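You operate a simulated robot arm through the tools that you are given. There is no shell and no other tool.

The job below is to be done with a simulated robot arm. You get a single attempt, and the scene is never put back.

## Task
Stand both dye bottles in the small blue tray, shut the rinse box and push the purple holder in.
Fine: the holder goes under the clear drip box. Set down upright: bottle of blue dye, bottle of green dye.

It is judged by the outcome, as a careful person would: the job done as asked, and still so three seconds after it is handed in. It fails if anything else is knocked over, pushed out of place, dropped, spilled or broken.

## Robot
A 6-joint arm with a fingered hand, fixed in place. Base frame: the origin is at the foot of the arm, x ahead of it, y to its left, z up; the work surface is at about z = 0.9. Readings come in m, rad, newtons and seconds.
With the tool pointing down near the work surface it reaches from about 0.4 to 0.94 m from the base axis. Its first joint turns from -2.897 to 2.897 rad. Payload 5 kg.
The tool frame sits at the grasp point between the pads (the TCP): z along the fingers, y along the line on which they close. The tips reach 0.037 m beyond it. The gripper opens to 0.124 m. The gripper's body begins 0.043 m behind the TCP. The gripper is a hand of 3 fingers: y runs from the thumb to the fingers, the wrist lies at [-0.021, -0.125, -0.215] in the tool frame, and closing takes about 1.5 s.
Orientation is that of the tool frame in the base frame, as [roll, pitch, yaw] about the fixed x, y, z axes, in that order (R = Rz(yaw) Ry(pitch) Rx(roll)). With the fingers straight down and the wrist toward the robot, the tool's x, y and z point along [0, 1, 0], [1, 0, 0] and [0, 0, -1] of the base frame.

## Interface
- The arm moves only by the tool servo_tool. Its argument "deltas" is a list of rows, each a list of 2 entries, a list of its own where there are three numbers: the shift along the tool's x, y, z in units of 300 mm (1.0 is 300 mm), then the turn, a rotation vector about the tool's x, y, z in units of 60 degrees (1.0 is 60 degrees). In form: [[[x, y, z], [ax, ay, az]], ...]. A call has 1 to 20 rows; each row is the pose to reach, as a shift and turn from the pose commanded when the call began, along the tool's axes at that moment. "claw" is the closure in counts, from 0 (fully open) to 255 (shut), set as the call begins (left out, the last holds). A call with a number of a shift or a turn outside -1 to 1 is refused whole. Each row takes 0.2 s and may step no farther than 0.05 m and 0.15 rad from the row before; otherwise, or with a gripper value out of range, the whole call is refused. A pose out of reach is approached as far as the arm can. The call stops where the force on the tool passes 50 N (or 10 N more than at its start, if that is more) or the arm is blocked; 0.2 s more then pass. The fingers move at their own pace (about 0.072 m/s each) and stop on an object; they squeeze with about 29 N. The grip force told is the motor's: it shows also when the fingers shut on nothing. Time passes only in rows, and 0.2 s behind the last, so rows that repeat a pose let the fingers close. The reply holds the time, the measured pose of the TCP, the force on the tool along the base axes, the opening and the grip force, in the units named above and with some noise, with the torque about the TCP (base axes, N m) and any sound that the robot's microphone picked up.
- Cameras (640 x 400 px; columns grow to the right, rows downward): "scene" is fixed at [0.0488, 0.651, 1.6548]; the picture's right is [-0.34, -0.94, 0.00], its down [-0.85, 0.30, -0.44] and it looks along [0.41, -0.15, -0.90] (base axes); focal length 346 px, centre (320, 200). "wrist" rides on the gripper at [0.072, -0.104, -0.154] in the tool frame; the picture's right is [-0.83, 0.26, -0.49], its down [-0.51, -0.72, 0.47] and it looks along [-0.23, 0.64, 0.73] (tool axes); focal length 243 px, centre (320, 200).
- camera(camera): a new picture of that camera. It takes no simulated time.
- set_grasp(shape): the hand has 3 fingers and takes this shape, open, in about a second: jaw (thumb against the fingers, like two jaws); tri (thumb and two fingers); tip (a fingertip pinch); poke (one finger out to press); point (the index stretched); flat (the hand flat); cup (the hand cupped); fist (a fist). The gripper value then closes the fingers along that shape, each until it touches; the sizes above hold for jaw. It gives what a move gives, with no picture.
- locate(camera, pixels): for up to 12 pixels [column, row] of the newest picture of that camera ("zoom" is the newest enlarged one), the place [x, y, z] in the base frame of the surface seen there, good to about 0.002 m. It takes no simulated time.
- close_up(camera, box): a new picture of the part [left, top, right, bottom] of that camera's present view, enlarged. It takes no simulated time.
- sign_off(): hands the job in; it is judged then, once.

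Leave the gripper open and the arm clear of the work at the hand-in unless told otherwise.

The tools are called after "Request:" by a JSON object that holds its "name" and its "arguments". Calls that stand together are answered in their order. servo_tool: Moves the arm, as the interface text tells. Its arguments: {"type":"object","properties":{"deltas":{"type":"array"},"claw":{"type":"number"}},"required":["deltas"]} The other tools are called the same way: set_grasp (shape) gives the hand a shape; camera (camera) takes a picture; locate (camera, pixels) gives the place of the surface under pixels of a picture; close_up (camera, box) takes an enlarged picture of a part of a camera's view; sign_off () hands the job in.

At the start:

```text
time: 0.0
tcp_pos: [0.4518, 0.5912, 1.1188]
tcp_rot: [-3.142, -0.001, 1.569]
contact_force: [-0.2, 0.7, 0.1]
ft_torque: [0.04, -0.02, -0.02]
grip_width: 0.1236
grasp_force: 0.1
shape: jaw
```

scene: 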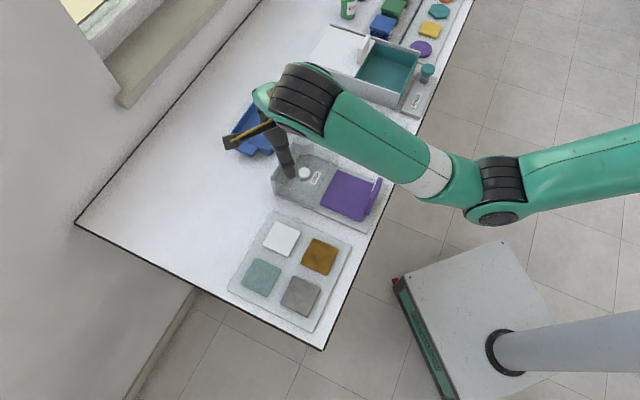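
wrist: 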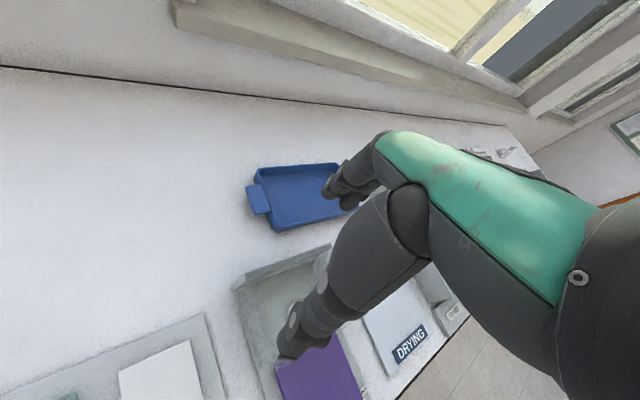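

I see the arm covering part of the bench, a blue tray near (250,130), a purple holder near (350,195), and a box with an open teal cavity near (385,70). I'll enlarge parts of the scene view to see more.

Request:
{"name": "close_up", "arguments": {"camera": "scene", "box": [300, 0, 480, 112]}}

Request:
{"name": "close_up", "arguments": {"camera": "scene", "box": [210, 90, 400, 230]}}

Request:
{"name": "camera", "arguments": {"camera": "wrist"}}

```text
3.56 times, centred on (390, 56) of scene
```

zoom: 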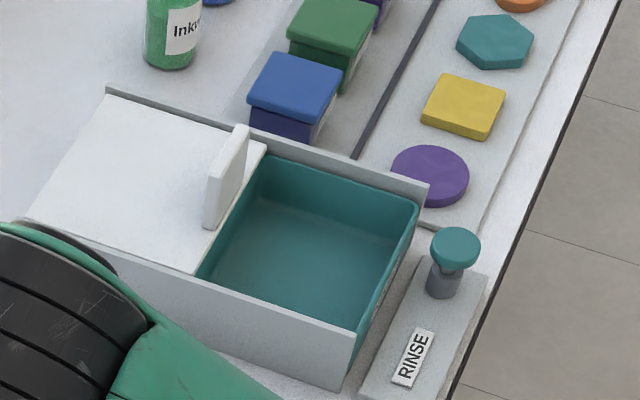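

```text
2.86 times, centred on (305, 160) of scene
```

zoom: 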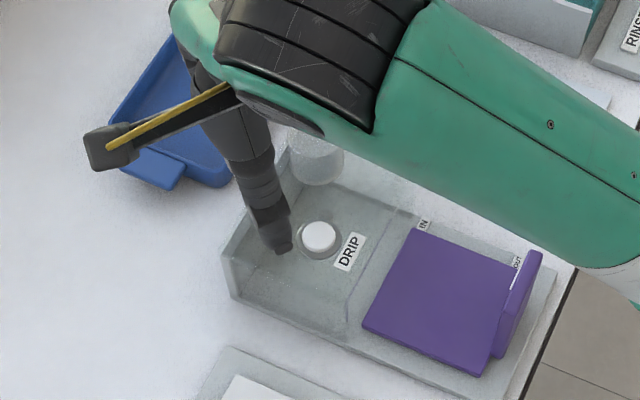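

```text
taken
```

wrist: 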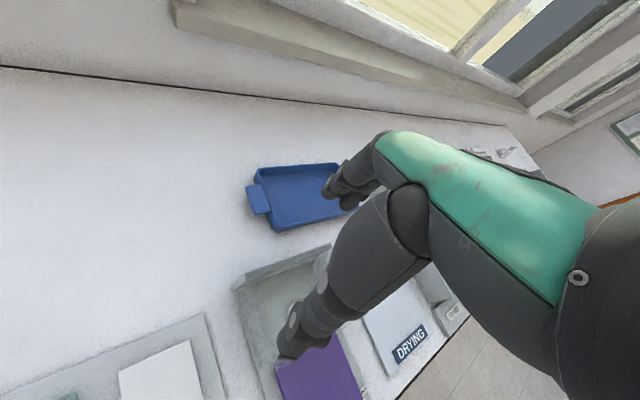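

I'll read positions of the visible items: tray, holder, drip box, rinse box lid, plunger and bottles.

Request:
{"name": "camera", "arguments": {"camera": "scene"}}

Request:
{"name": "close_up", "arguments": {"camera": "scene", "box": [240, 0, 480, 150]}}

Request:
{"name": "locate", "arguments": {"camera": "scene", "pixels": [[348, 12], [348, 2], [367, 45], [420, 55], [388, 68], [428, 70], [382, 25], [250, 130], [345, 195], [378, 190], [304, 174], [370, 40]]}}

```text
taken
```

scene: 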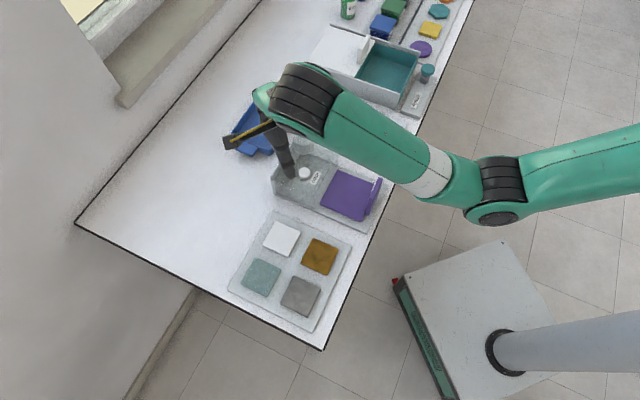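

```text
2.67 times, centred on (360, 75) of scene
```

zoom: 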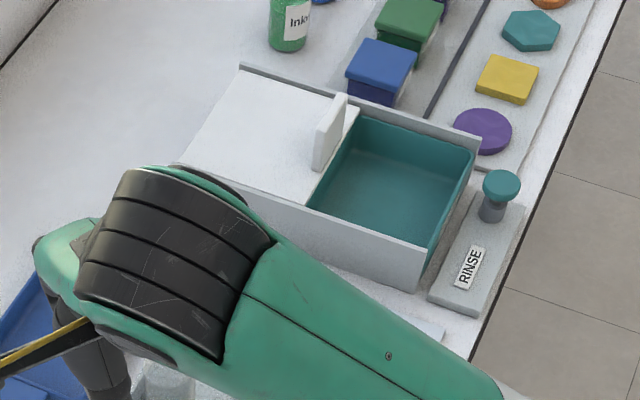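

```text
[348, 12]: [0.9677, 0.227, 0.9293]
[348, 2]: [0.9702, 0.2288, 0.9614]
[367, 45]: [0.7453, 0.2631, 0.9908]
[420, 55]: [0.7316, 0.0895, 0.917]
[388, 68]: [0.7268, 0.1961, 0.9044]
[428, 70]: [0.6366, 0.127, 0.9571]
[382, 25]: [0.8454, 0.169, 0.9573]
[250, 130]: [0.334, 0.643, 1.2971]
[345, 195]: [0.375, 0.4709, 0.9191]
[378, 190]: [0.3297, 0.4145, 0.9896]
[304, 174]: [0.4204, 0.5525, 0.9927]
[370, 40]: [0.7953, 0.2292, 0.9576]
```

The green bottle is near (0.97, 0.23), and something blue is next to it beyond the view. I'll raise the tool and move it to the right (-y) so the arm is out of the way and the wrist camera can see the bottle area.

Request:
{"name": "servo_tool", "arguments": {"deltas": [[[-0.1, 0, -0.05], [0, 0, 0]], [[-0.22, 0, -0.1], [0, 0, 0]], [[-0.35, 0, -0.15], [0, 0, 0]], [[-0.48, 0, -0.2], [0, 0, 0]], [[-0.61, 0, -0.25], [0, 0, 0]], [[-0.74, 0, -0.3], [0, 0, 0]], [[-0.87, 0, -0.33], [0, 0, 0]], [[-1.0, 0, -0.33], [0, 0, 0]]]}}

Request:
{"name": "camera", "arguments": {"camera": "wrist"}}

Request:
{"name": "camera", "arguments": {"camera": "scene"}}

```text
time: 1.8
tcp_pos: [0.5012, 0.3179, 1.1172]
tcp_rot: [3.119, -0.006, 1.577]
contact_force: [-0.5, 0.3, -0.6]
ft_torque: [0.0, 0.0, 0.0]
grip_width: 0.1238
grasp_force: 0.1
shape: jaw
out of reach, approached as far as the arm can: row 3, 4, 5, 6, 7, 8
```

```text
taken
```

wrist: 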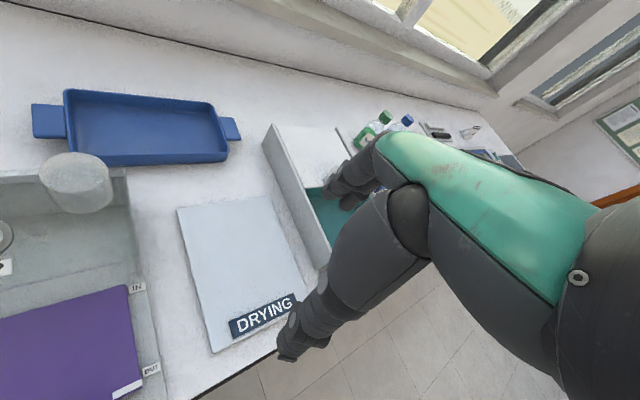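

```text
taken
```

scene: 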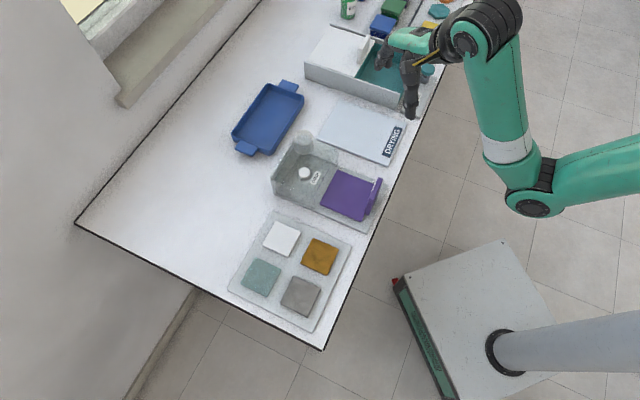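

Now the arm has cleared the tray, which has a handle on each end. The wrist view shows the green and blue bottles at about (375,130) and (402,122). I'll enlarge and locate them.

Request:
{"name": "close_up", "arguments": {"camera": "wrist", "box": [320, 90, 520, 215]}}

Request:
{"name": "locate", "arguments": {"camera": "wrist", "pixels": [[386, 117], [407, 119], [365, 143], [395, 126], [440, 130], [470, 130], [150, 130], [47, 120], [230, 128], [75, 185], [140, 330], [70, 340]]}}

Request:
{"name": "close_up", "arguments": {"camera": "scene", "box": [220, 70, 420, 235]}}

Request:
{"name": "locate", "arguments": {"camera": "scene", "pixels": [[270, 115], [240, 152], [238, 138], [264, 85], [303, 95], [268, 155], [291, 87], [245, 150], [360, 130], [255, 90], [270, 158], [300, 100]]}}

```text
3.20 times, centred on (420, 152) of wrist
```

zoom: 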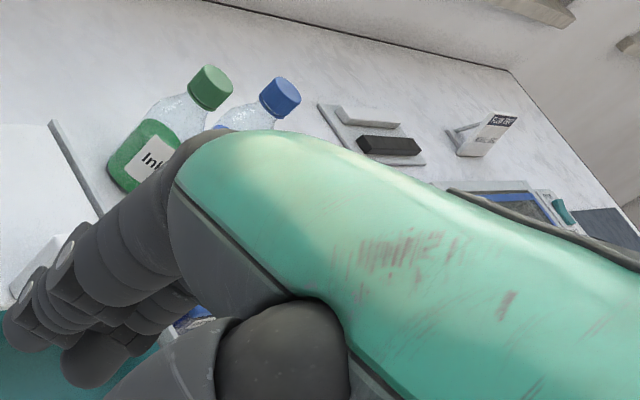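

```text
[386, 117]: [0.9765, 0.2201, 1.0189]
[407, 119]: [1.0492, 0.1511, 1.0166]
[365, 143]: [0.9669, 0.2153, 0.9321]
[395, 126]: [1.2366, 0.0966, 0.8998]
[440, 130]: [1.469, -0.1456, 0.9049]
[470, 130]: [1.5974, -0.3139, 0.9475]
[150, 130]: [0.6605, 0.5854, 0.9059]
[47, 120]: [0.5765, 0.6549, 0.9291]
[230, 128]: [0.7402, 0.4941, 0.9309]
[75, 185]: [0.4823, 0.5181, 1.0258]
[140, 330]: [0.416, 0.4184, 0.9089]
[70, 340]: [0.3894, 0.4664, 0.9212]
```

```text
2.42 times, centred on (320, 152) of scene
```

zoom: 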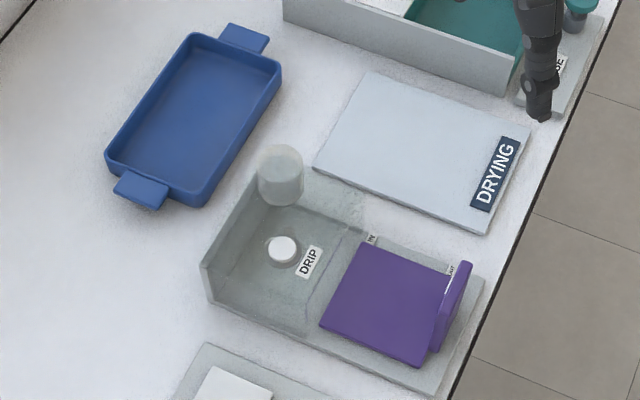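

```text
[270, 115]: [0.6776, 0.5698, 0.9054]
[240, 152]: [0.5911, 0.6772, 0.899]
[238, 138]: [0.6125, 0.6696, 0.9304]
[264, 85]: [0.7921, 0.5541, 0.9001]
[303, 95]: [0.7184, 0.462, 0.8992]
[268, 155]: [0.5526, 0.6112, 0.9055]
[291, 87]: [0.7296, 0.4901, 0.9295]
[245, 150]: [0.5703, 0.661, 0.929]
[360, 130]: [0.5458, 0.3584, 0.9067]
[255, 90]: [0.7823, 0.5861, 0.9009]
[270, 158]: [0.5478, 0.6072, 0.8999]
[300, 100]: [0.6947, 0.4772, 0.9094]
```

The bench runs along the diagonal u=(0.71,-0.71), with depth along v=(0.71,0.71). Both bottles sit about 1.0 m from the base. The drip area comes next: I'll zoom on it and locate the holder, tags and clear box.

Request:
{"name": "close_up", "arguments": {"camera": "scene", "box": [260, 120, 400, 240]}}

Request:
{"name": "close_up", "arguments": {"camera": "wrist", "box": [0, 130, 300, 400]}}

```text
3.33 times, centred on (330, 180) of scene
```

zoom: 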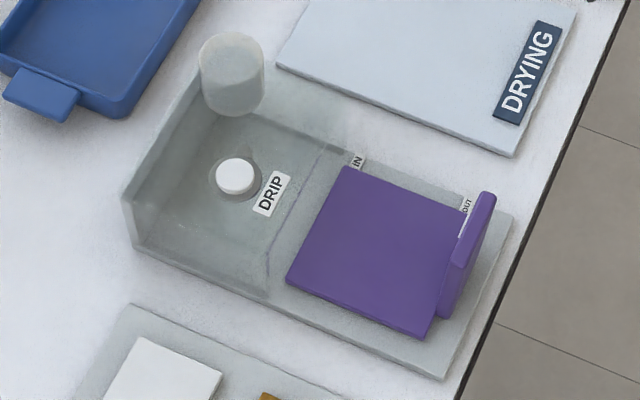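

```text
1.48 times, centred on (150, 265) of wrist
```

zoom: 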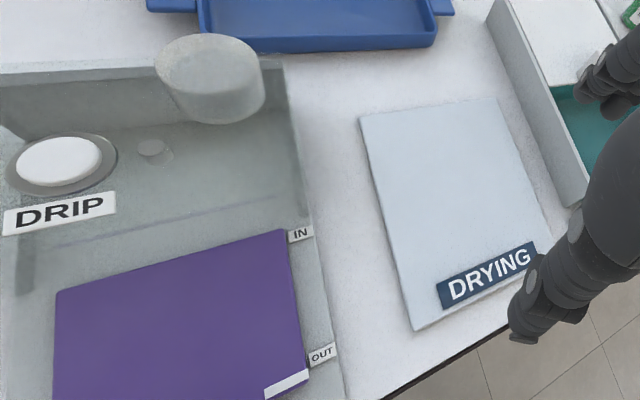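

The holder has a white mark that lines up with the OUT tag now and should line up with IN once pushed. I'll locate the tags and marks in the zoom, and the handle and box in the scene view.

Request:
{"name": "locate", "arguments": {"camera": "zoom", "pixels": [[300, 233], [322, 354], [300, 376], [270, 391], [152, 148], [60, 160], [60, 208], [280, 232], [58, 292], [210, 40], [220, 110], [294, 70]]}}

Request:
{"name": "locate", "arguments": {"camera": "scene", "pixels": [[380, 181], [372, 208], [368, 194], [374, 183], [391, 212], [412, 185], [300, 193], [330, 205], [347, 205], [331, 173], [355, 218], [365, 200]]}}

```text
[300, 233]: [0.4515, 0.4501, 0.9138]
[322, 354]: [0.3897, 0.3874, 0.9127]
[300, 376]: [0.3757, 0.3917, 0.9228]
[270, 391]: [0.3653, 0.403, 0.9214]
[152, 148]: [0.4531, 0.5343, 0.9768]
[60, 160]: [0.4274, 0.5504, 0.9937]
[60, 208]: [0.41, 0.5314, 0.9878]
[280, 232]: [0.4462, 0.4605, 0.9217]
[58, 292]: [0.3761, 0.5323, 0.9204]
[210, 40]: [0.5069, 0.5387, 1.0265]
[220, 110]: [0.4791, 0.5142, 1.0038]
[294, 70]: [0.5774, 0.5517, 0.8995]
```

```text
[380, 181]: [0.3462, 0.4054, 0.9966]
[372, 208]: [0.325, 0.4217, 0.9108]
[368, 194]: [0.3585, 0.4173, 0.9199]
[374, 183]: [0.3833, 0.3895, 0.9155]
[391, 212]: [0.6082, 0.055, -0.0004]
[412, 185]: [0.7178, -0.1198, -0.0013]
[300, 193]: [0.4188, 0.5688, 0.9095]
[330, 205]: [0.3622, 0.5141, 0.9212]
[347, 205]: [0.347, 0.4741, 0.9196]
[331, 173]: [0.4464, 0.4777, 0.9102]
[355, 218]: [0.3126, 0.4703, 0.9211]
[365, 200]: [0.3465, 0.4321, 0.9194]
```

The IN and OUT tags are 0.088 m apart along v. The holder's plate covers u from -0.11 to -0.01, and its handle stands at v≈0.527 with its top at z≈0.997. I'll close the hand in place to make a pusher, which also shows how the last out-of-reach command is treated.

Request:
{"name": "servo_tool", "arguments": {"deltas": [[[0, 0, 0], [0, 0, 0]], [[0, 0, 0], [0, 0, 0]], [[0, 0, 0], [0, 0, 0]], [[0, 0, 0], [0, 0, 0]], [[0, 0, 0], [0, 0, 0]], [[0, 0, 0], [0, 0, 0]], [[0, 0, 0], [0, 0, 0]], [[0, 0, 0], [0, 0, 0]]], "claw": 255}}

Request:
{"name": "camera", "arguments": {"camera": "wrist"}}

```text
time: 3.6
tcp_pos: [0.501, 0.3176, 1.1162]
tcp_rot: [3.12, -0.008, 1.576]
contact_force: [-0.2, 0.2, 0.3]
ft_torque: [0.01, 0.04, 0.0]
grip_width: 0.0004
grasp_force: 28.9
shape: jaw
```

```text
taken
```

wrist: 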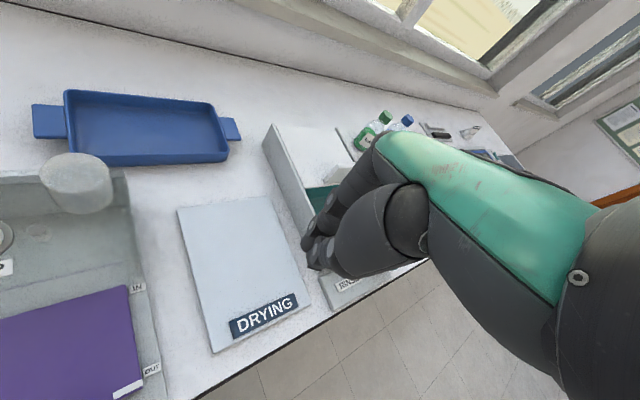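

The closed hand works as a pusher, and the commanded pose was clamped to where the arm got. Next I'll turn the hand 45° so its y axis lies along v, and bring it in front of the holder at v≈0.46, still high.

Request:
{"name": "servo_tool", "arguments": {"deltas": [[[0.025, -0.12, 0.02], [0.003, 0, -0.125]], [[0.05, -0.24, 0.04], [0.006, 0, -0.25]], [[0.076, -0.36, 0.06], [0.01, 0, -0.375]], [[0.102, -0.48, 0.08], [0.013, 0, -0.5]], [[0.128, -0.6, 0.1], [0.016, 0, -0.625]], [[0.153, -0.717, 0.12], [0.02, 0, -0.745]], [[0.153, -0.717, 0.12], [0.02, 0, -0.745]]]}}

Request:
{"name": "camera", "arguments": {"camera": "scene"}}

Request:
{"name": "camera", "arguments": {"camera": "wrist"}}

```text
time: 5.2
tcp_pos: [0.2858, 0.3638, 1.0835]
tcp_rot: [-3.123, -0.007, 2.352]
contact_force: [-0.6, 0.3, 0.2]
ft_torque: [0.01, 0.02, 0.02]
grip_width: 0.0
grasp_force: 28.8
shape: jaw
out of reach, approached as far as the arm can: row 1, 2, 3
```

```text
taken
```

scene: 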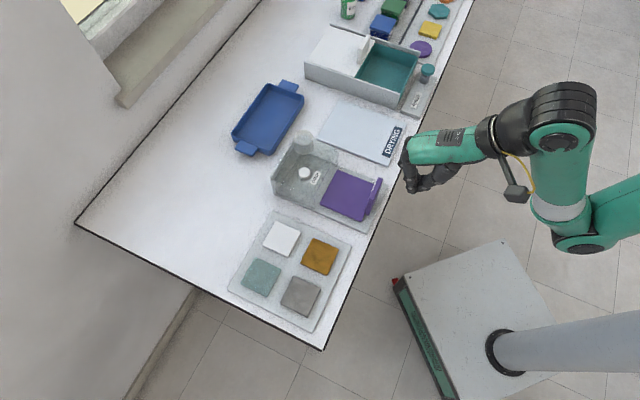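

```text
taken
```

wrist: 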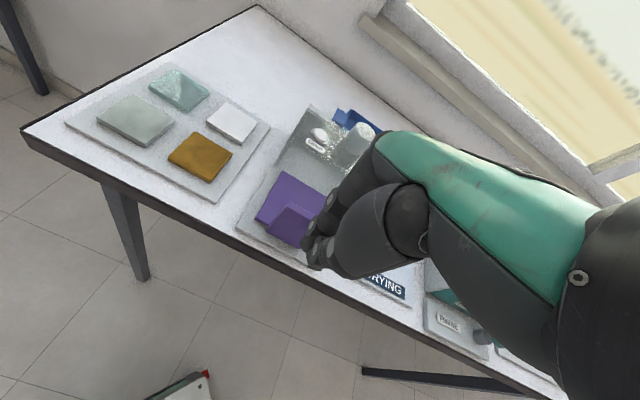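

The arm has cleared the whole scene view now. Before pushing, I'll measure the rinse box, tray and bottles.

Request:
{"name": "close_up", "arguments": {"camera": "scene", "box": [290, 10, 450, 120]}}

Request:
{"name": "locate", "arguments": {"camera": "zoom", "pixels": [[120, 130], [60, 200], [200, 250], [270, 150], [255, 130], [285, 170], [440, 240], [400, 170], [440, 350], [360, 320], [540, 250], [300, 280]]}}

Request:
{"name": "close_up", "arguments": {"camera": "scene", "box": [320, 130, 400, 230]}}

Request:
{"name": "locate", "arguments": {"camera": "zoom", "pixels": [[390, 190], [372, 275], [360, 320], [310, 340], [245, 160], [383, 215], [355, 260], [200, 290], [180, 230], [340, 370]]}}

```text
3.64 times, centred on (370, 65) of scene
```

zoom: 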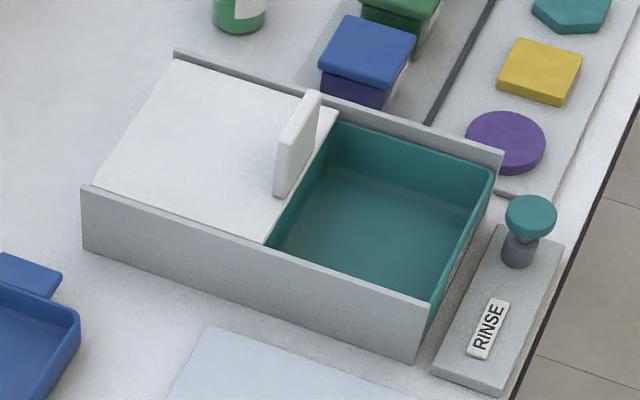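

```text
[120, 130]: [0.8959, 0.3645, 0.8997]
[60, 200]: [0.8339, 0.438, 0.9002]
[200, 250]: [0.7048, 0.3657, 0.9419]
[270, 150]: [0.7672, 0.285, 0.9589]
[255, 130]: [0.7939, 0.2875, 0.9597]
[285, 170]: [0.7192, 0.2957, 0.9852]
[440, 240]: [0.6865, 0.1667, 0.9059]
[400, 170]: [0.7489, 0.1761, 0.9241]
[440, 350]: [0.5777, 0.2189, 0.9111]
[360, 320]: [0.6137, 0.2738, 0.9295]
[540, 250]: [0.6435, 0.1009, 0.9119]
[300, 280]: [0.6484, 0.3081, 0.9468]
```

```text
4.00 times, centred on (360, 180) of scene
```

zoom: 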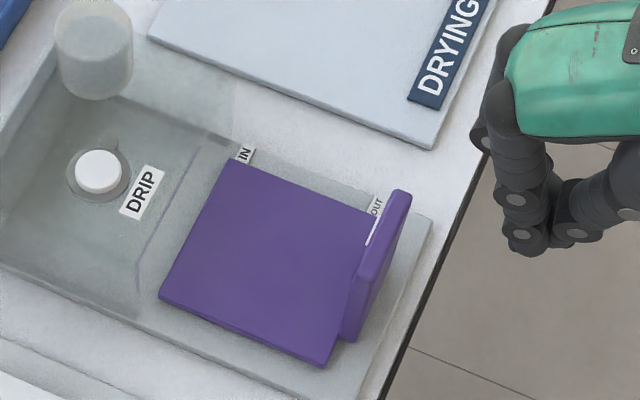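

```text
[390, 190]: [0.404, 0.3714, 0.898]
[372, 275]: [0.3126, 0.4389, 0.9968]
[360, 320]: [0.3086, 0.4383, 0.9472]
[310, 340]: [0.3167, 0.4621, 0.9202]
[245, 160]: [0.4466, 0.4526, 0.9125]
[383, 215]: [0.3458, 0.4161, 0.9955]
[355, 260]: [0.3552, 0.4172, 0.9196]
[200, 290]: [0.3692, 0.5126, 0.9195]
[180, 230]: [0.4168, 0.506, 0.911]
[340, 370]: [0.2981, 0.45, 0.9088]
```

The handle's outer face is at v≈0.527, with u from -0.09 to -0.03 and its top at z=0.997. I'll lower the closed fingers to tip height 0.94 in front of it, clear at v≈0.46.

Request:
{"name": "servo_tool", "arguments": {"deltas": [[[-0.004, 0, 0.09], [-0.018, 0, 0]], [[-0.008, 0, 0.18], [-0.018, 0, 0]], [[-0.012, 0, 0.27], [-0.018, 0, 0]], [[-0.016, 0, 0.355], [-0.018, 0, 0]], [[-0.016, 0, 0.355], [-0.018, 0, 0]]]}}

Request:
{"name": "close_up", "arguments": {"camera": "scene", "box": [320, 110, 480, 230]}}

Request:
{"name": "camera", "arguments": {"camera": "wrist"}}

```text
time: 6.4
tcp_pos: [0.2904, 0.3607, 0.9776]
tcp_rot: [3.141, -0.008, 2.352]
contact_force: [-0.4, 0.1, 0.9]
ft_torque: [-0.03, 0.02, -0.02]
grip_width: 0.0
grasp_force: 29.4
shape: jaw
```

```text
3.33 times, centred on (400, 170) of scene
```

zoom: 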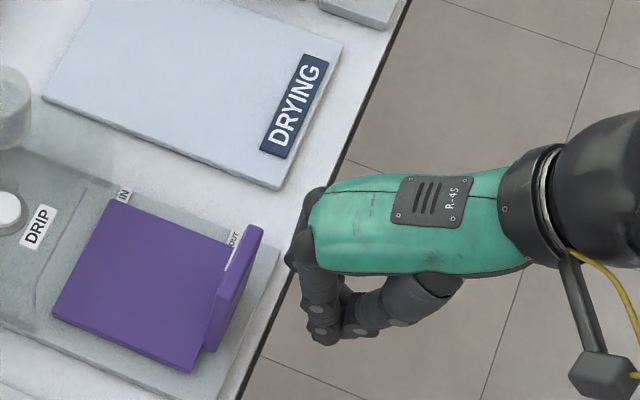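

```text
taken
```

wrist: 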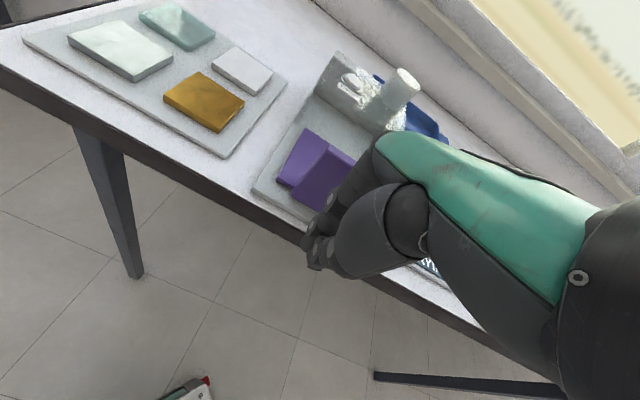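

The fingertips are just in front of the handle, 0.067 m short at the TCP. I'll check how far the knuckles reach ahead of the fingertips so they stay clear of the clear box and its cylinder.

Request:
{"name": "locate", "arguments": {"camera": "zoom", "pixels": [[292, 258], [300, 235], [310, 205], [315, 335], [345, 330], [305, 280], [318, 192], [12, 85]]}}

```text
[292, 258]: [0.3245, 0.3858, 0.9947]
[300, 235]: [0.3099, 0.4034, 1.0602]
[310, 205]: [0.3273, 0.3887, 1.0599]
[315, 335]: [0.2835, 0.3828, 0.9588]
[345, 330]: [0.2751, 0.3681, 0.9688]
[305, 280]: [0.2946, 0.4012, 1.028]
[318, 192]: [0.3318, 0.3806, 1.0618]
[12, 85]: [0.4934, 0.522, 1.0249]
```

The knuckles lead the TCP by about 0.044 m, so they'll touch the handle first and end near v≈0.62, clear of the box. I'll push along tool y by 0.10 m in steps.

Request:
{"name": "servo_tool", "arguments": {"deltas": [[[0.03, 0.03, 0], [0, 0, 0]], [[0.034, 0.07, 0], [0, 0, 0]], [[0.034, 0.1, 0], [0, 0, 0]], [[0.034, 0.13, 0], [0, 0, 0]], [[0.034, 0.16, 0], [0, 0, 0]], [[0.034, 0.19, 0], [0, 0, 0]], [[0.034, 0.22, 0], [0, 0, 0]], [[0.034, 0.25, 0], [0, 0, 0]], [[0.034, 0.28, 0], [0, 0, 0]], [[0.034, 0.31, 0], [0, 0, 0]], [[0.034, 0.333, 0], [0, 0, 0]]]}}

Request:
{"name": "close_up", "arguments": {"camera": "scene", "box": [260, 110, 420, 230]}}

Request:
{"name": "camera", "arguments": {"camera": "wrist"}}

```text
time: 8.8
tcp_pos: [0.3529, 0.439, 0.9771]
tcp_rot: [-3.141, -0.008, 2.35]
contact_force: [0.2, 0.1, -0.5]
ft_torque: [0.01, -0.02, 0.01]
grip_width: 0.0001
grasp_force: 29.0
shape: jaw
```

```text
3.33 times, centred on (340, 170) of scene
```

zoom: 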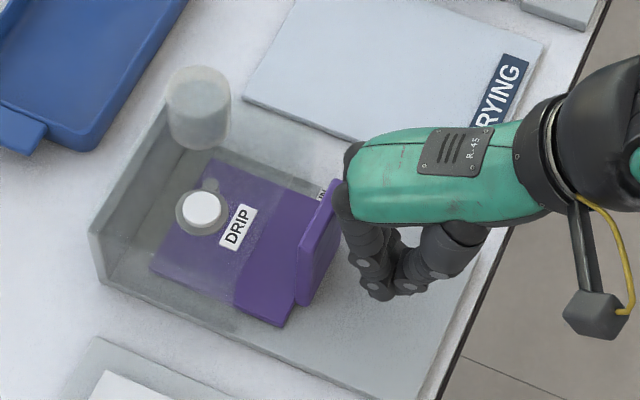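

```text
taken
```

wrist: 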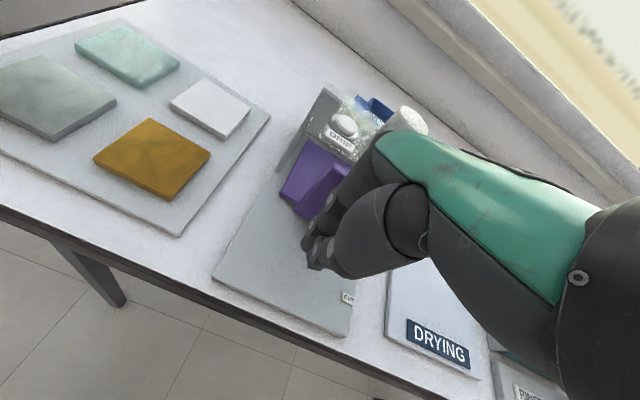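

The holder slid in smoothly. I'll measure its handle and the IN tag.

Request:
{"name": "locate", "arguments": {"camera": "zoom", "pixels": [[306, 245], [300, 300], [320, 195], [285, 318], [330, 183], [240, 300], [314, 235], [280, 300]]}}

Request:
{"name": "close_up", "arguments": {"camera": "scene", "box": [310, 145, 370, 205]}}

```text
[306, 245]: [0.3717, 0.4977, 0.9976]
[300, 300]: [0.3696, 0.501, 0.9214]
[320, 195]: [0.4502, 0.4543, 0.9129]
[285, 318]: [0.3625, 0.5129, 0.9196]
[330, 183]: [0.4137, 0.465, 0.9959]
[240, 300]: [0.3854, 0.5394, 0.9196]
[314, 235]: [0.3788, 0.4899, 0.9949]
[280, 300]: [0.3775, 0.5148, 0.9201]
```

```text
6.67 times, centred on (340, 175) of scene
```

zoom: 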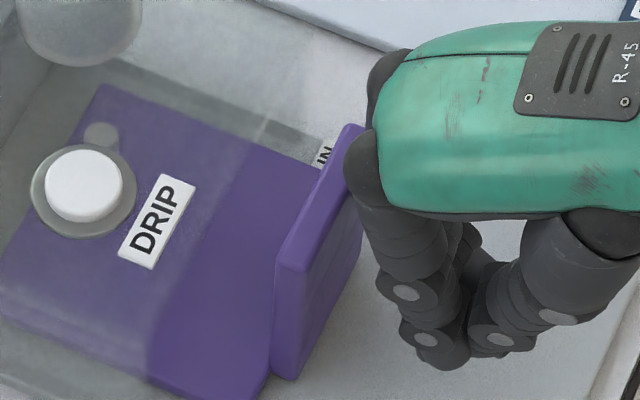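

The handle has moved about 0.085 m. I'll back off to compare the white mark with the IN tag.

Request:
{"name": "servo_tool", "arguments": {"deltas": [[[0, -0.1, 0], [0, 0, 0]], [[0, -0.2, 0], [0, 0, 0]], [[0, -0.3, 0], [0, 0, 0]], [[0, -0.3, -0.1], [0, 0, 0]]]}}

Request:
{"name": "close_up", "arguments": {"camera": "scene", "box": [310, 145, 370, 205]}}

Request:
{"name": "close_up", "arguments": {"camera": "wrist", "box": [240, 50, 440, 250]}}

```text
time: 9.8
tcp_pos: [0.2861, 0.3725, 1.008]
tcp_rot: [-3.141, -0.007, 2.351]
contact_force: [0.4, -0.4, -0.2]
ft_torque: [0.01, -0.01, 0.0]
grip_width: 0.0001
grasp_force: 29.3
shape: jaw
```

```text
6.67 times, centred on (340, 175) of scene
```

zoom: 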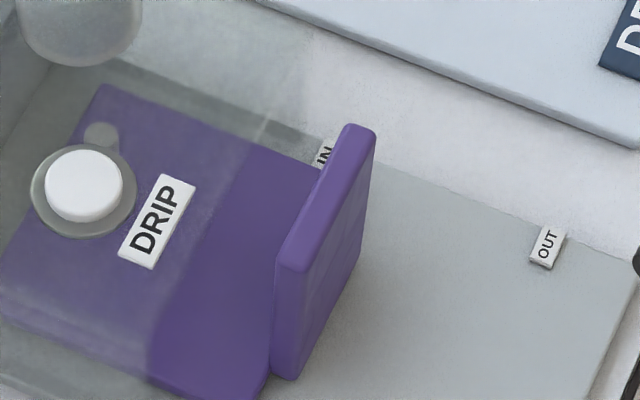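

```text
2.00 times, centred on (340, 150) of wrist
```

zoom: 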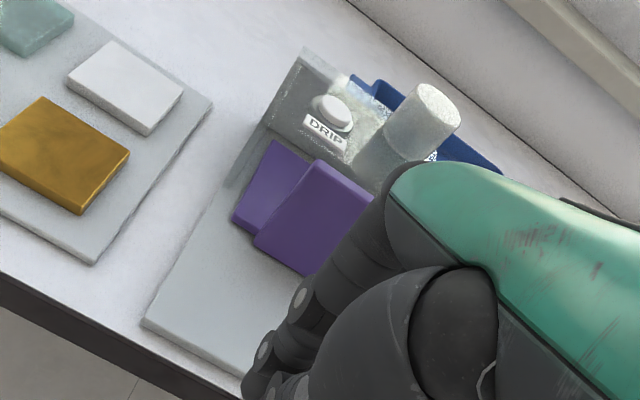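

I'll locate the tag edges and the handle's edges in the scene zoom.

Request:
{"name": "close_up", "arguments": {"camera": "scene", "box": [310, 145, 370, 205]}}

Request:
{"name": "locate", "arguments": {"camera": "zoom", "pixels": [[538, 245], [556, 250], [318, 155], [330, 150], [355, 130], [285, 260], [285, 372], [340, 330], [255, 390], [305, 310], [362, 270], [312, 162]]}}

```text
6.67 times, centred on (340, 175) of scene
```

zoom: 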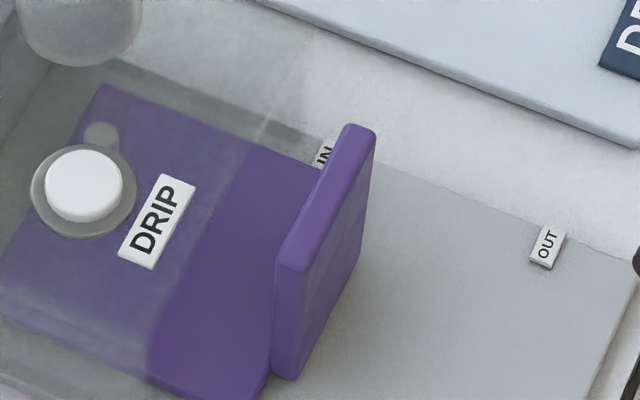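

```text
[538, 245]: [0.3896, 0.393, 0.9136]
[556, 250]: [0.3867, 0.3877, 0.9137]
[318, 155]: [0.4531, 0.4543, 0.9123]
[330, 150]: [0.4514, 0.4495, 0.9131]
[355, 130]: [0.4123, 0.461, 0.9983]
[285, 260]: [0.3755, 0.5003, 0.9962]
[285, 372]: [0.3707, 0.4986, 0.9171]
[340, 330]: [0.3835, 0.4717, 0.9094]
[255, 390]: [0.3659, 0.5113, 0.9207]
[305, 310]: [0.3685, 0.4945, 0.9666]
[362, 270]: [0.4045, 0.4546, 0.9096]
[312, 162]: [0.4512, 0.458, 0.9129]
```

The handle has moved about 0.082 m, while the tags are 0.0885 m apart, and the holder's mark still looks about 0.014 m short of IN. I'll push again, slowly, by about 0.008 m more and watch the force.

Request:
{"name": "servo_tool", "arguments": {"deltas": [[[0, 0, 0.1], [0, 0, 0]], [[0, 0.1, 0.1], [0, 0, 0]], [[0, 0.2, 0.1], [0, 0, 0]], [[0, 0.28, 0.1], [0, 0, 0]], [[0, 0.31, 0.1], [0, 0, 0]], [[0, 0.32, 0.1], [0, 0, 0]], [[0, 0.327, 0.1], [0, 0, 0]], [[0, 0.334, 0.1], [0, 0, 0]], [[0, 0.341, 0.1], [0, 0, 0]]]}}

Request:
{"name": "close_up", "arguments": {"camera": "scene", "box": [310, 145, 370, 205]}}

```text
time: 11.8
tcp_pos: [0.3615, 0.4461, 0.978]
tcp_rot: [3.141, -0.008, 2.351]
contact_force: [-0.2, -0.4, -0.2]
ft_torque: [-0.01, 0.04, -0.01]
grip_width: 0.0
grasp_force: 28.9
shape: jaw
```

```text
6.67 times, centred on (340, 175) of scene
```

zoom: 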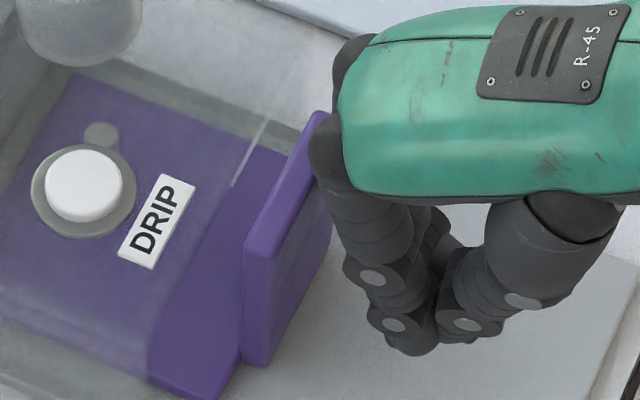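

It moved another 0.011 m with no resistance, so the mark is about 3 mm short of IN. One more small push of 0.003 m, then I'll back off and check.

Request:
{"name": "servo_tool", "arguments": {"deltas": [[[0, 0.003, 0], [0, 0, 0]], [[0, 0.006, 0], [0, 0, 0]], [[0, 0.01, 0], [0, 0, 0]], [[0, 0.01, 0], [0, 0, 0]]]}}

Request:
{"name": "servo_tool", "arguments": {"deltas": [[[0, -0.1, 0], [0, 0, 0]], [[0, -0.2, 0], [0, 0, 0]], [[0, -0.3, 0], [0, 0, 0]], [[0, -0.4, -0.1], [0, 0, 0]]]}}

Request:
{"name": "close_up", "arguments": {"camera": "scene", "box": [310, 145, 370, 205]}}

Request:
{"name": "locate", "arguments": {"camera": "zoom", "pixels": [[305, 160], [250, 250], [265, 320], [300, 280], [240, 345], [270, 200], [230, 185], [310, 300], [290, 130]]}}

```text
time: 12.8
tcp_pos: [0.363, 0.4483, 0.9783]
tcp_rot: [-3.141, -0.007, 2.352]
contact_force: [0.1, 0.0, 0.6]
ft_torque: [0.0, 0.0, -0.04]
grip_width: 0.0
grasp_force: 29.1
shape: jaw
```

```text
time: 13.8
tcp_pos: [0.279, 0.3639, 1.0059]
tcp_rot: [-3.141, -0.008, 2.35]
contact_force: [-0.1, 1.3, 0.4]
ft_torque: [0.03, 0.03, 0.02]
grip_width: 0.0
grasp_force: 28.8
shape: jaw
```

```text
6.67 times, centred on (340, 175) of scene
```

zoom: 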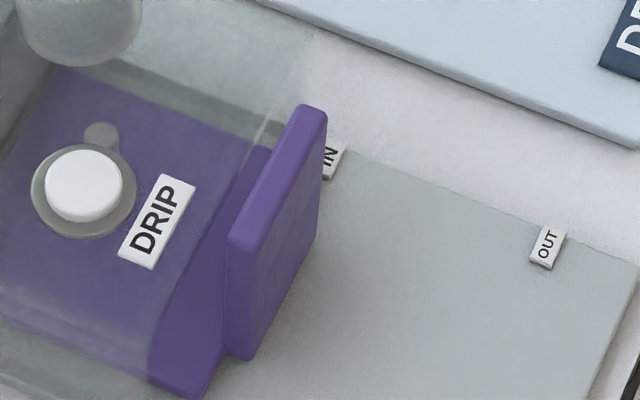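

```text
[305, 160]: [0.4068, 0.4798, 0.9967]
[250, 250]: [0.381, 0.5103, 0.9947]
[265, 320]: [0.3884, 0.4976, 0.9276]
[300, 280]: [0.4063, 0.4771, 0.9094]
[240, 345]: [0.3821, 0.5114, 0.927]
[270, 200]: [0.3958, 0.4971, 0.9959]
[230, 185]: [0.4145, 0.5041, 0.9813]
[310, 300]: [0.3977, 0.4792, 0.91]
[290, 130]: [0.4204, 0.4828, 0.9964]
```

The mark is now within about 3 mm of the IN tag, and the handle's inner face stands about 10 mm short of the clear roof edge. The rinse box is next: I'll measure its lid rib, walls and front edge.

Request:
{"name": "close_up", "arguments": {"camera": "scene", "box": [290, 10, 450, 120]}}

Request:
{"name": "locate", "arguments": {"camera": "zoom", "pixels": [[425, 303], [500, 153], [312, 95], [282, 160], [320, 105], [276, 192], [322, 120], [335, 112], [265, 240], [493, 175], [430, 320], [528, 212]]}}

Request:
{"name": "locate", "arguments": {"camera": "zoom", "pixels": [[178, 52], [86, 188], [180, 65], [98, 185], [410, 130], [250, 240], [470, 270], [460, 200], [340, 130], [240, 30], [365, 45], [238, 18]]}}

```text
3.64 times, centred on (370, 65) of scene
```

zoom: 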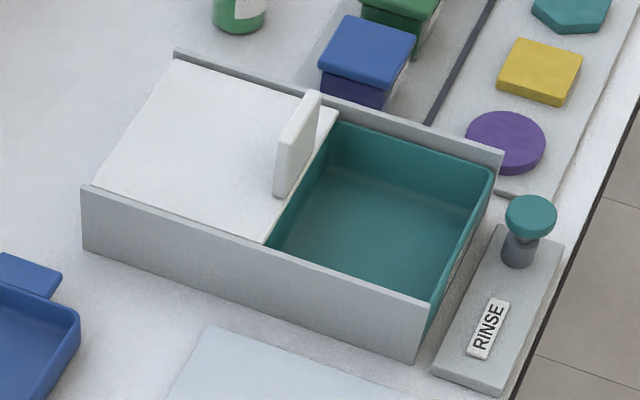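

```text
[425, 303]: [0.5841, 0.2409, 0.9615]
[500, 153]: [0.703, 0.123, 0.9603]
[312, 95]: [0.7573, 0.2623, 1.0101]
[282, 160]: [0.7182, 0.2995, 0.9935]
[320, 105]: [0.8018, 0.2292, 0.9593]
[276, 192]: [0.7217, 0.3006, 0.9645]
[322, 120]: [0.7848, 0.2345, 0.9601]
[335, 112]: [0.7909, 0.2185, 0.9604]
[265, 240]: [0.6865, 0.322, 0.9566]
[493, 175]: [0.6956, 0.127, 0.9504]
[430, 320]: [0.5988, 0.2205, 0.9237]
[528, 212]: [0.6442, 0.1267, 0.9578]
```

```text
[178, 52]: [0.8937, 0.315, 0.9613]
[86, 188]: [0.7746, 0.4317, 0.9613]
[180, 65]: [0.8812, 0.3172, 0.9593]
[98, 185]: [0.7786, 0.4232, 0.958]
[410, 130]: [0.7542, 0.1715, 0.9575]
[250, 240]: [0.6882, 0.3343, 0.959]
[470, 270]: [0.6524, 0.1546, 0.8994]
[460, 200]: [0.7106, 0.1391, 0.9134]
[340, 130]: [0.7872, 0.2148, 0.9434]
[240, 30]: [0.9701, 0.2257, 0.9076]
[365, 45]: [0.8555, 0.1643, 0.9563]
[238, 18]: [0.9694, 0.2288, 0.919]
```

The lid's front edge is at v≈.713 and must move about 0.13 m toward me (-v). Its rib stands at v≈.718–.73, with u from .29 to .355 and its top at z≈1.01. I'll push the rib from behind with the closed hand. First I'll travel at height, along the front and then over the drying plate.

Request:
{"name": "servo_tool", "arguments": {"deltas": [[[0, 0, -0.125], [0, 0, 0]], [[-0.1, 0, -0.25], [0, 0, 0]], [[-0.25, 0, -0.25], [0, 0, 0]], [[-0.4, 0, -0.25], [0, 0, 0]], [[-0.55, 0.06, -0.25], [0, 0, 0]], [[-0.68, 0.15, -0.25], [0, 0, 0]], [[-0.8, 0.25, -0.25], [0, 0, 0]], [[-0.92, 0.36, -0.25], [0, 0, 0]], [[-1.0, 0.48, -0.25], [0, 0, 0]], [[-1.0, 0.48, -0.25], [0, 0, 0]]]}}

Request:
{"name": "camera", "arguments": {"camera": "wrist"}}

Request:
{"name": "camera", "arguments": {"camera": "scene"}}

```text
time: 16.0
tcp_pos: [0.5915, 0.2539, 1.0831]
tcp_rot: [3.14, -0.007, 2.351]
contact_force: [-0.1, -0.4, 0.2]
ft_torque: [0.04, -0.03, -0.03]
grip_width: 0.0
grasp_force: 29.2
shape: jaw
out of reach, approached as far as the arm can: row 3, 4
```

```text
taken
```

wrist: 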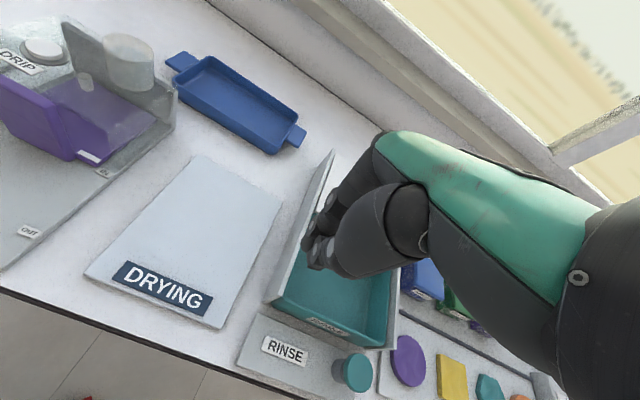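

```text
taken
```

scene: 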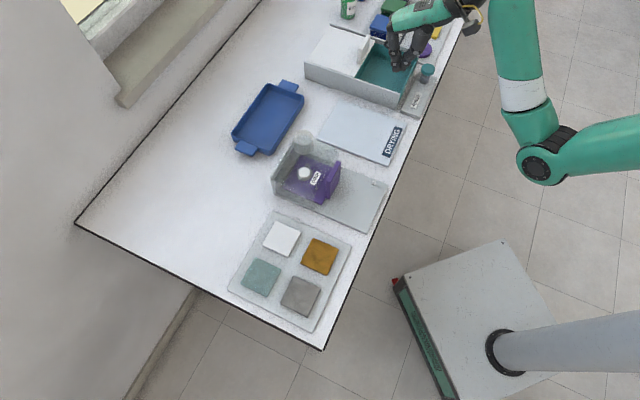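

The wrist camera now shows the holder's white mark and the IN tag near (95,160). I'll zoom in there to check the alignment.

Request:
{"name": "close_up", "arguments": {"camera": "wrist", "box": [40, 110, 180, 198]}}

Request:
{"name": "locate", "arguments": {"camera": "zoom", "pixels": [[175, 198], [225, 222], [200, 210], [290, 278], [270, 285], [310, 275]]}}

```text
4.55 times, centred on (110, 154) of wrist
```

zoom: 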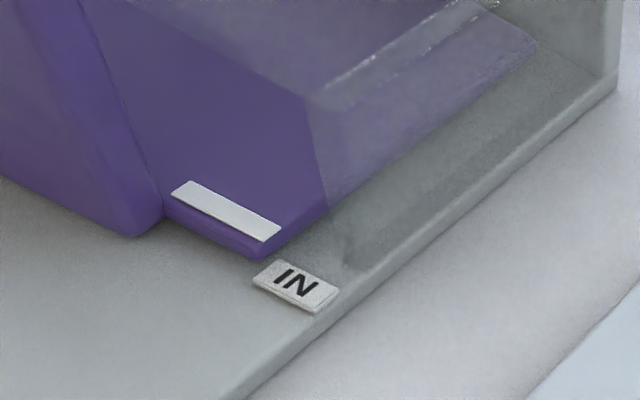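

```text
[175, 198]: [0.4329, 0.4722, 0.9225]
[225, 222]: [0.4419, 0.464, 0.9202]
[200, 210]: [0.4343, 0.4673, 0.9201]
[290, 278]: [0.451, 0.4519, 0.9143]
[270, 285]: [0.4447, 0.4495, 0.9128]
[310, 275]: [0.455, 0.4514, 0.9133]
```

The mark and the IN tag agree at v≈0.639, so the holder is fully in. Now I'll go over the rib at height, to u=.323 and v=.80, and then descend behind it.

Request:
{"name": "servo_tool", "arguments": {"deltas": [[[-0.05, 0.13, 0], [0, 0, 0]], [[-0.11, 0.26, 0], [0, 0, 0]], [[-0.17, 0.4, 0], [0, 0, 0]], [[-0.23, 0.54, 0], [0, 0, 0]], [[-0.281, 0.68, 0], [0, 0, 0]], [[-0.281, 0.68, 0], [0, 0, 0]]]}}

Request:
{"name": "close_up", "arguments": {"camera": "scene", "box": [290, 0, 450, 120]}}

Request:
{"name": "camera", "arguments": {"camera": "wrist"}}

```text
time: 17.4
tcp_pos: [0.7978, 0.3346, 1.0803]
tcp_rot: [3.14, -0.005, 2.35]
contact_force: [-0.8, -0.6, -0.4]
ft_torque: [0.01, 0.0, -0.01]
grip_width: 0.0001
grasp_force: 29.3
shape: jaw
```

```text
3.33 times, centred on (370, 60) of scene
```

zoom: 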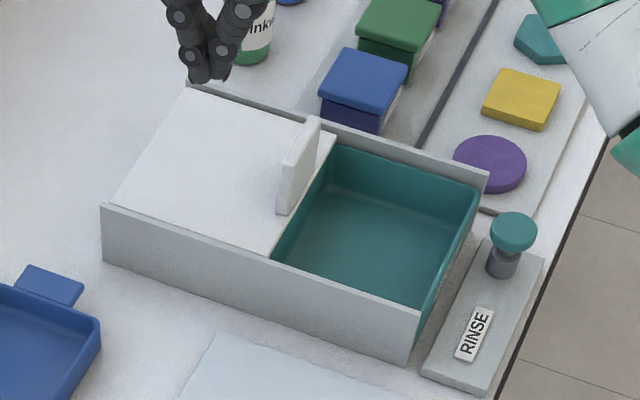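

```text
taken
```

wrist: 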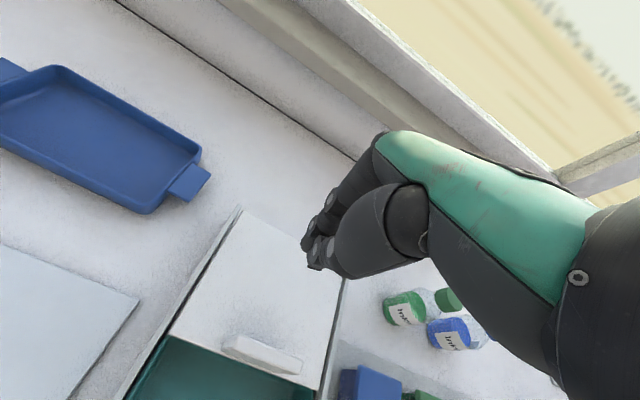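

The hand is behind the rib and the wrist camera sees both bottles at about (420,305) and (460,330). I'll measure them before descending.

Request:
{"name": "close_up", "arguments": {"camera": "wrist", "box": [330, 260, 530, 385]}}

Request:
{"name": "locate", "arguments": {"camera": "zoom", "pixels": [[375, 125], [350, 120], [390, 105], [300, 100], [480, 235], [450, 250], [170, 170], [200, 130], [310, 235], [380, 280], [430, 175], [240, 215]]}}

```text
3.20 times, centred on (430, 322) of wrist
```

zoom: 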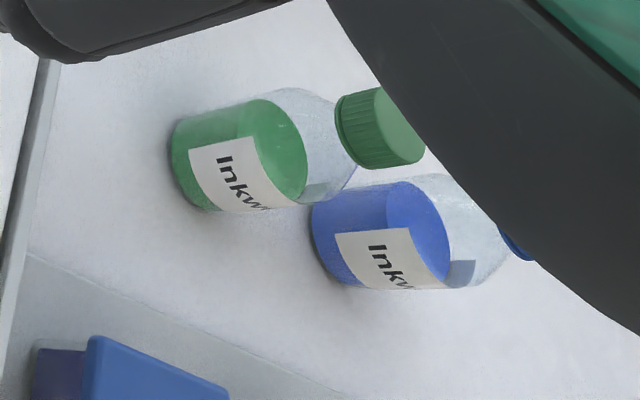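

```text
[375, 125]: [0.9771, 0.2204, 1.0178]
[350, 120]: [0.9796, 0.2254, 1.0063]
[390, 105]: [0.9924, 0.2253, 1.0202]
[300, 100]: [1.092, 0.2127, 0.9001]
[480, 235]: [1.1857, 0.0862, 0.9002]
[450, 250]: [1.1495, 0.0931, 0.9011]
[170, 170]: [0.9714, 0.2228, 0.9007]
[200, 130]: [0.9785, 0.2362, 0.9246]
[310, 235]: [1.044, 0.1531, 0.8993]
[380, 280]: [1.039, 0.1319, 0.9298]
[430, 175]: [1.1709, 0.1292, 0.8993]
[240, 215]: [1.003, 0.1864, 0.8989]
```

Both bottles stand about 0.12 m tall with narrow caps. For the lid, I'll descend 0.066 m behind the rib so the tips hang just above it.

Request:
{"name": "servo_tool", "arguments": {"deltas": [[[0.01, 0, 0.08], [0, 0, 0]], [[0.015, 0, 0.16], [0, 0, 0]], [[0.015, 0, 0.22], [0, 0, 0]], [[0.015, 0, 0.22], [0, 0, 0]]]}}

Request:
{"name": "close_up", "arguments": {"camera": "scene", "box": [290, 0, 450, 120]}}

Request:
{"name": "camera", "arguments": {"camera": "wrist"}}

```text
time: 18.4
tcp_pos: [0.7925, 0.3385, 1.0151]
tcp_rot: [-3.141, -0.006, 2.351]
contact_force: [0.3, -0.6, 0.3]
ft_torque: [0.02, 0.04, 0.01]
grip_width: 0.0002
grasp_force: 29.2
shape: jaw
```

```text
3.33 times, centred on (370, 60) of scene
```

zoom: 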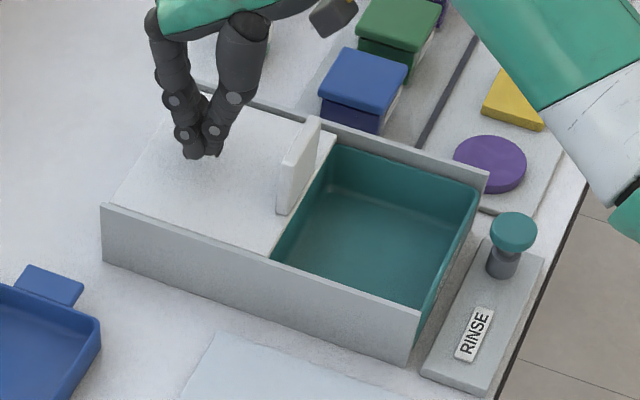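

```text
taken
```

wrist: 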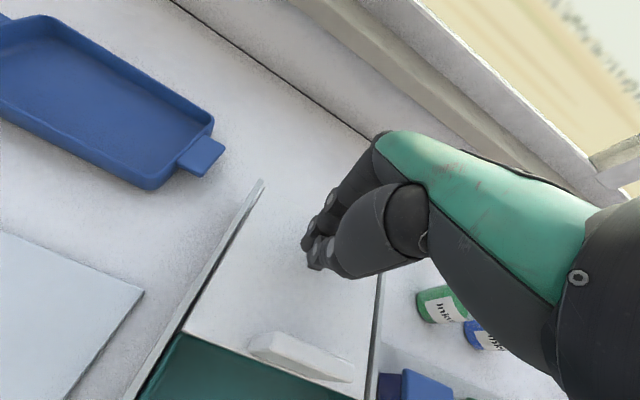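

Pushing along -y (toward me), first 0.12 m in small steps.

Request:
{"name": "servo_tool", "arguments": {"deltas": [[[0, -0.05, 0], [0, 0, 0]], [[0, -0.1, 0], [0, 0, 0]], [[0, -0.14, 0], [0, 0, 0]], [[0, -0.18, 0], [0, 0, 0]], [[0, -0.22, 0], [0, 0, 0]], [[0, -0.26, 0], [0, 0, 0]], [[0, -0.3, 0], [0, 0, 0]], [[0, -0.34, 0], [0, 0, 0]], [[0, -0.37, 0], [0, 0, 0]], [[0, -0.4, 0], [0, 0, 0]]]}}

Request:
{"name": "close_up", "arguments": {"camera": "scene", "box": [290, 0, 450, 120]}}

Request:
{"name": "camera", "arguments": {"camera": "wrist"}}

```text
time: 20.6
tcp_pos: [0.7093, 0.2554, 1.0133]
tcp_rot: [-3.14, -0.007, 2.351]
contact_force: [0.6, 0.5, 0.0]
ft_torque: [-0.01, 0.01, -0.02]
grip_width: 0.0002
grasp_force: 29.0
shape: jaw
```

```text
3.33 times, centred on (370, 60) of scene
```

zoom: 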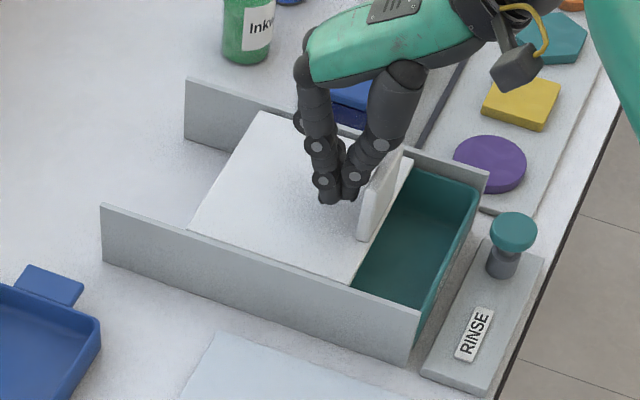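

```text
taken
```

wrist: 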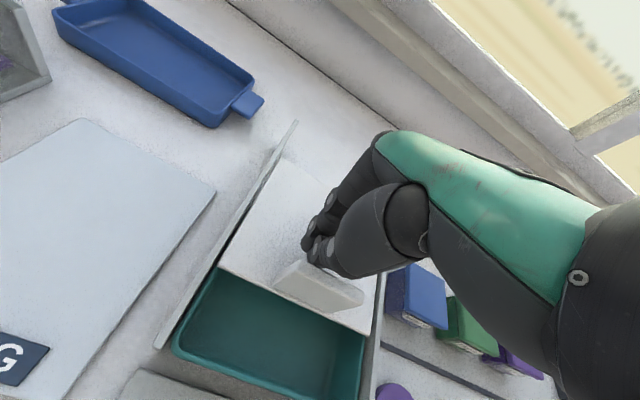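

The lid is sliding well. I'll measure its front edge.

Request:
{"name": "locate", "arguments": {"camera": "wrist", "pixels": [[225, 268], [365, 330], [180, 345], [300, 395], [360, 290], [285, 285]]}}

Request:
{"name": "close_up", "arguments": {"camera": "scene", "box": [340, 30, 450, 120]}}

Request:
{"name": "locate", "arguments": {"camera": "zoom", "pixels": [[255, 275], [345, 100], [265, 205], [385, 320], [465, 160]]}}

```text
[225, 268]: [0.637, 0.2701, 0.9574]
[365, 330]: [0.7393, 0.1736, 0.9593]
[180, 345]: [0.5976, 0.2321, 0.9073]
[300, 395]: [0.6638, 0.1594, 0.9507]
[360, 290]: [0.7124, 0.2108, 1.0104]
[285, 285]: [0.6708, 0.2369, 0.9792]
```

```text
4.44 times, centred on (395, 75) of scene
```

zoom: 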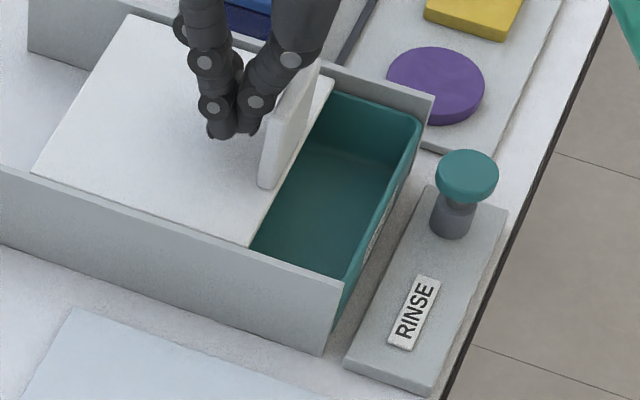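

```text
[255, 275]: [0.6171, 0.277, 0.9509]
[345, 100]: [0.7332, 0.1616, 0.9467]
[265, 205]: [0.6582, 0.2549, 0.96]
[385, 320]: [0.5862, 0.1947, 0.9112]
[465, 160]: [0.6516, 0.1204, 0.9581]
```

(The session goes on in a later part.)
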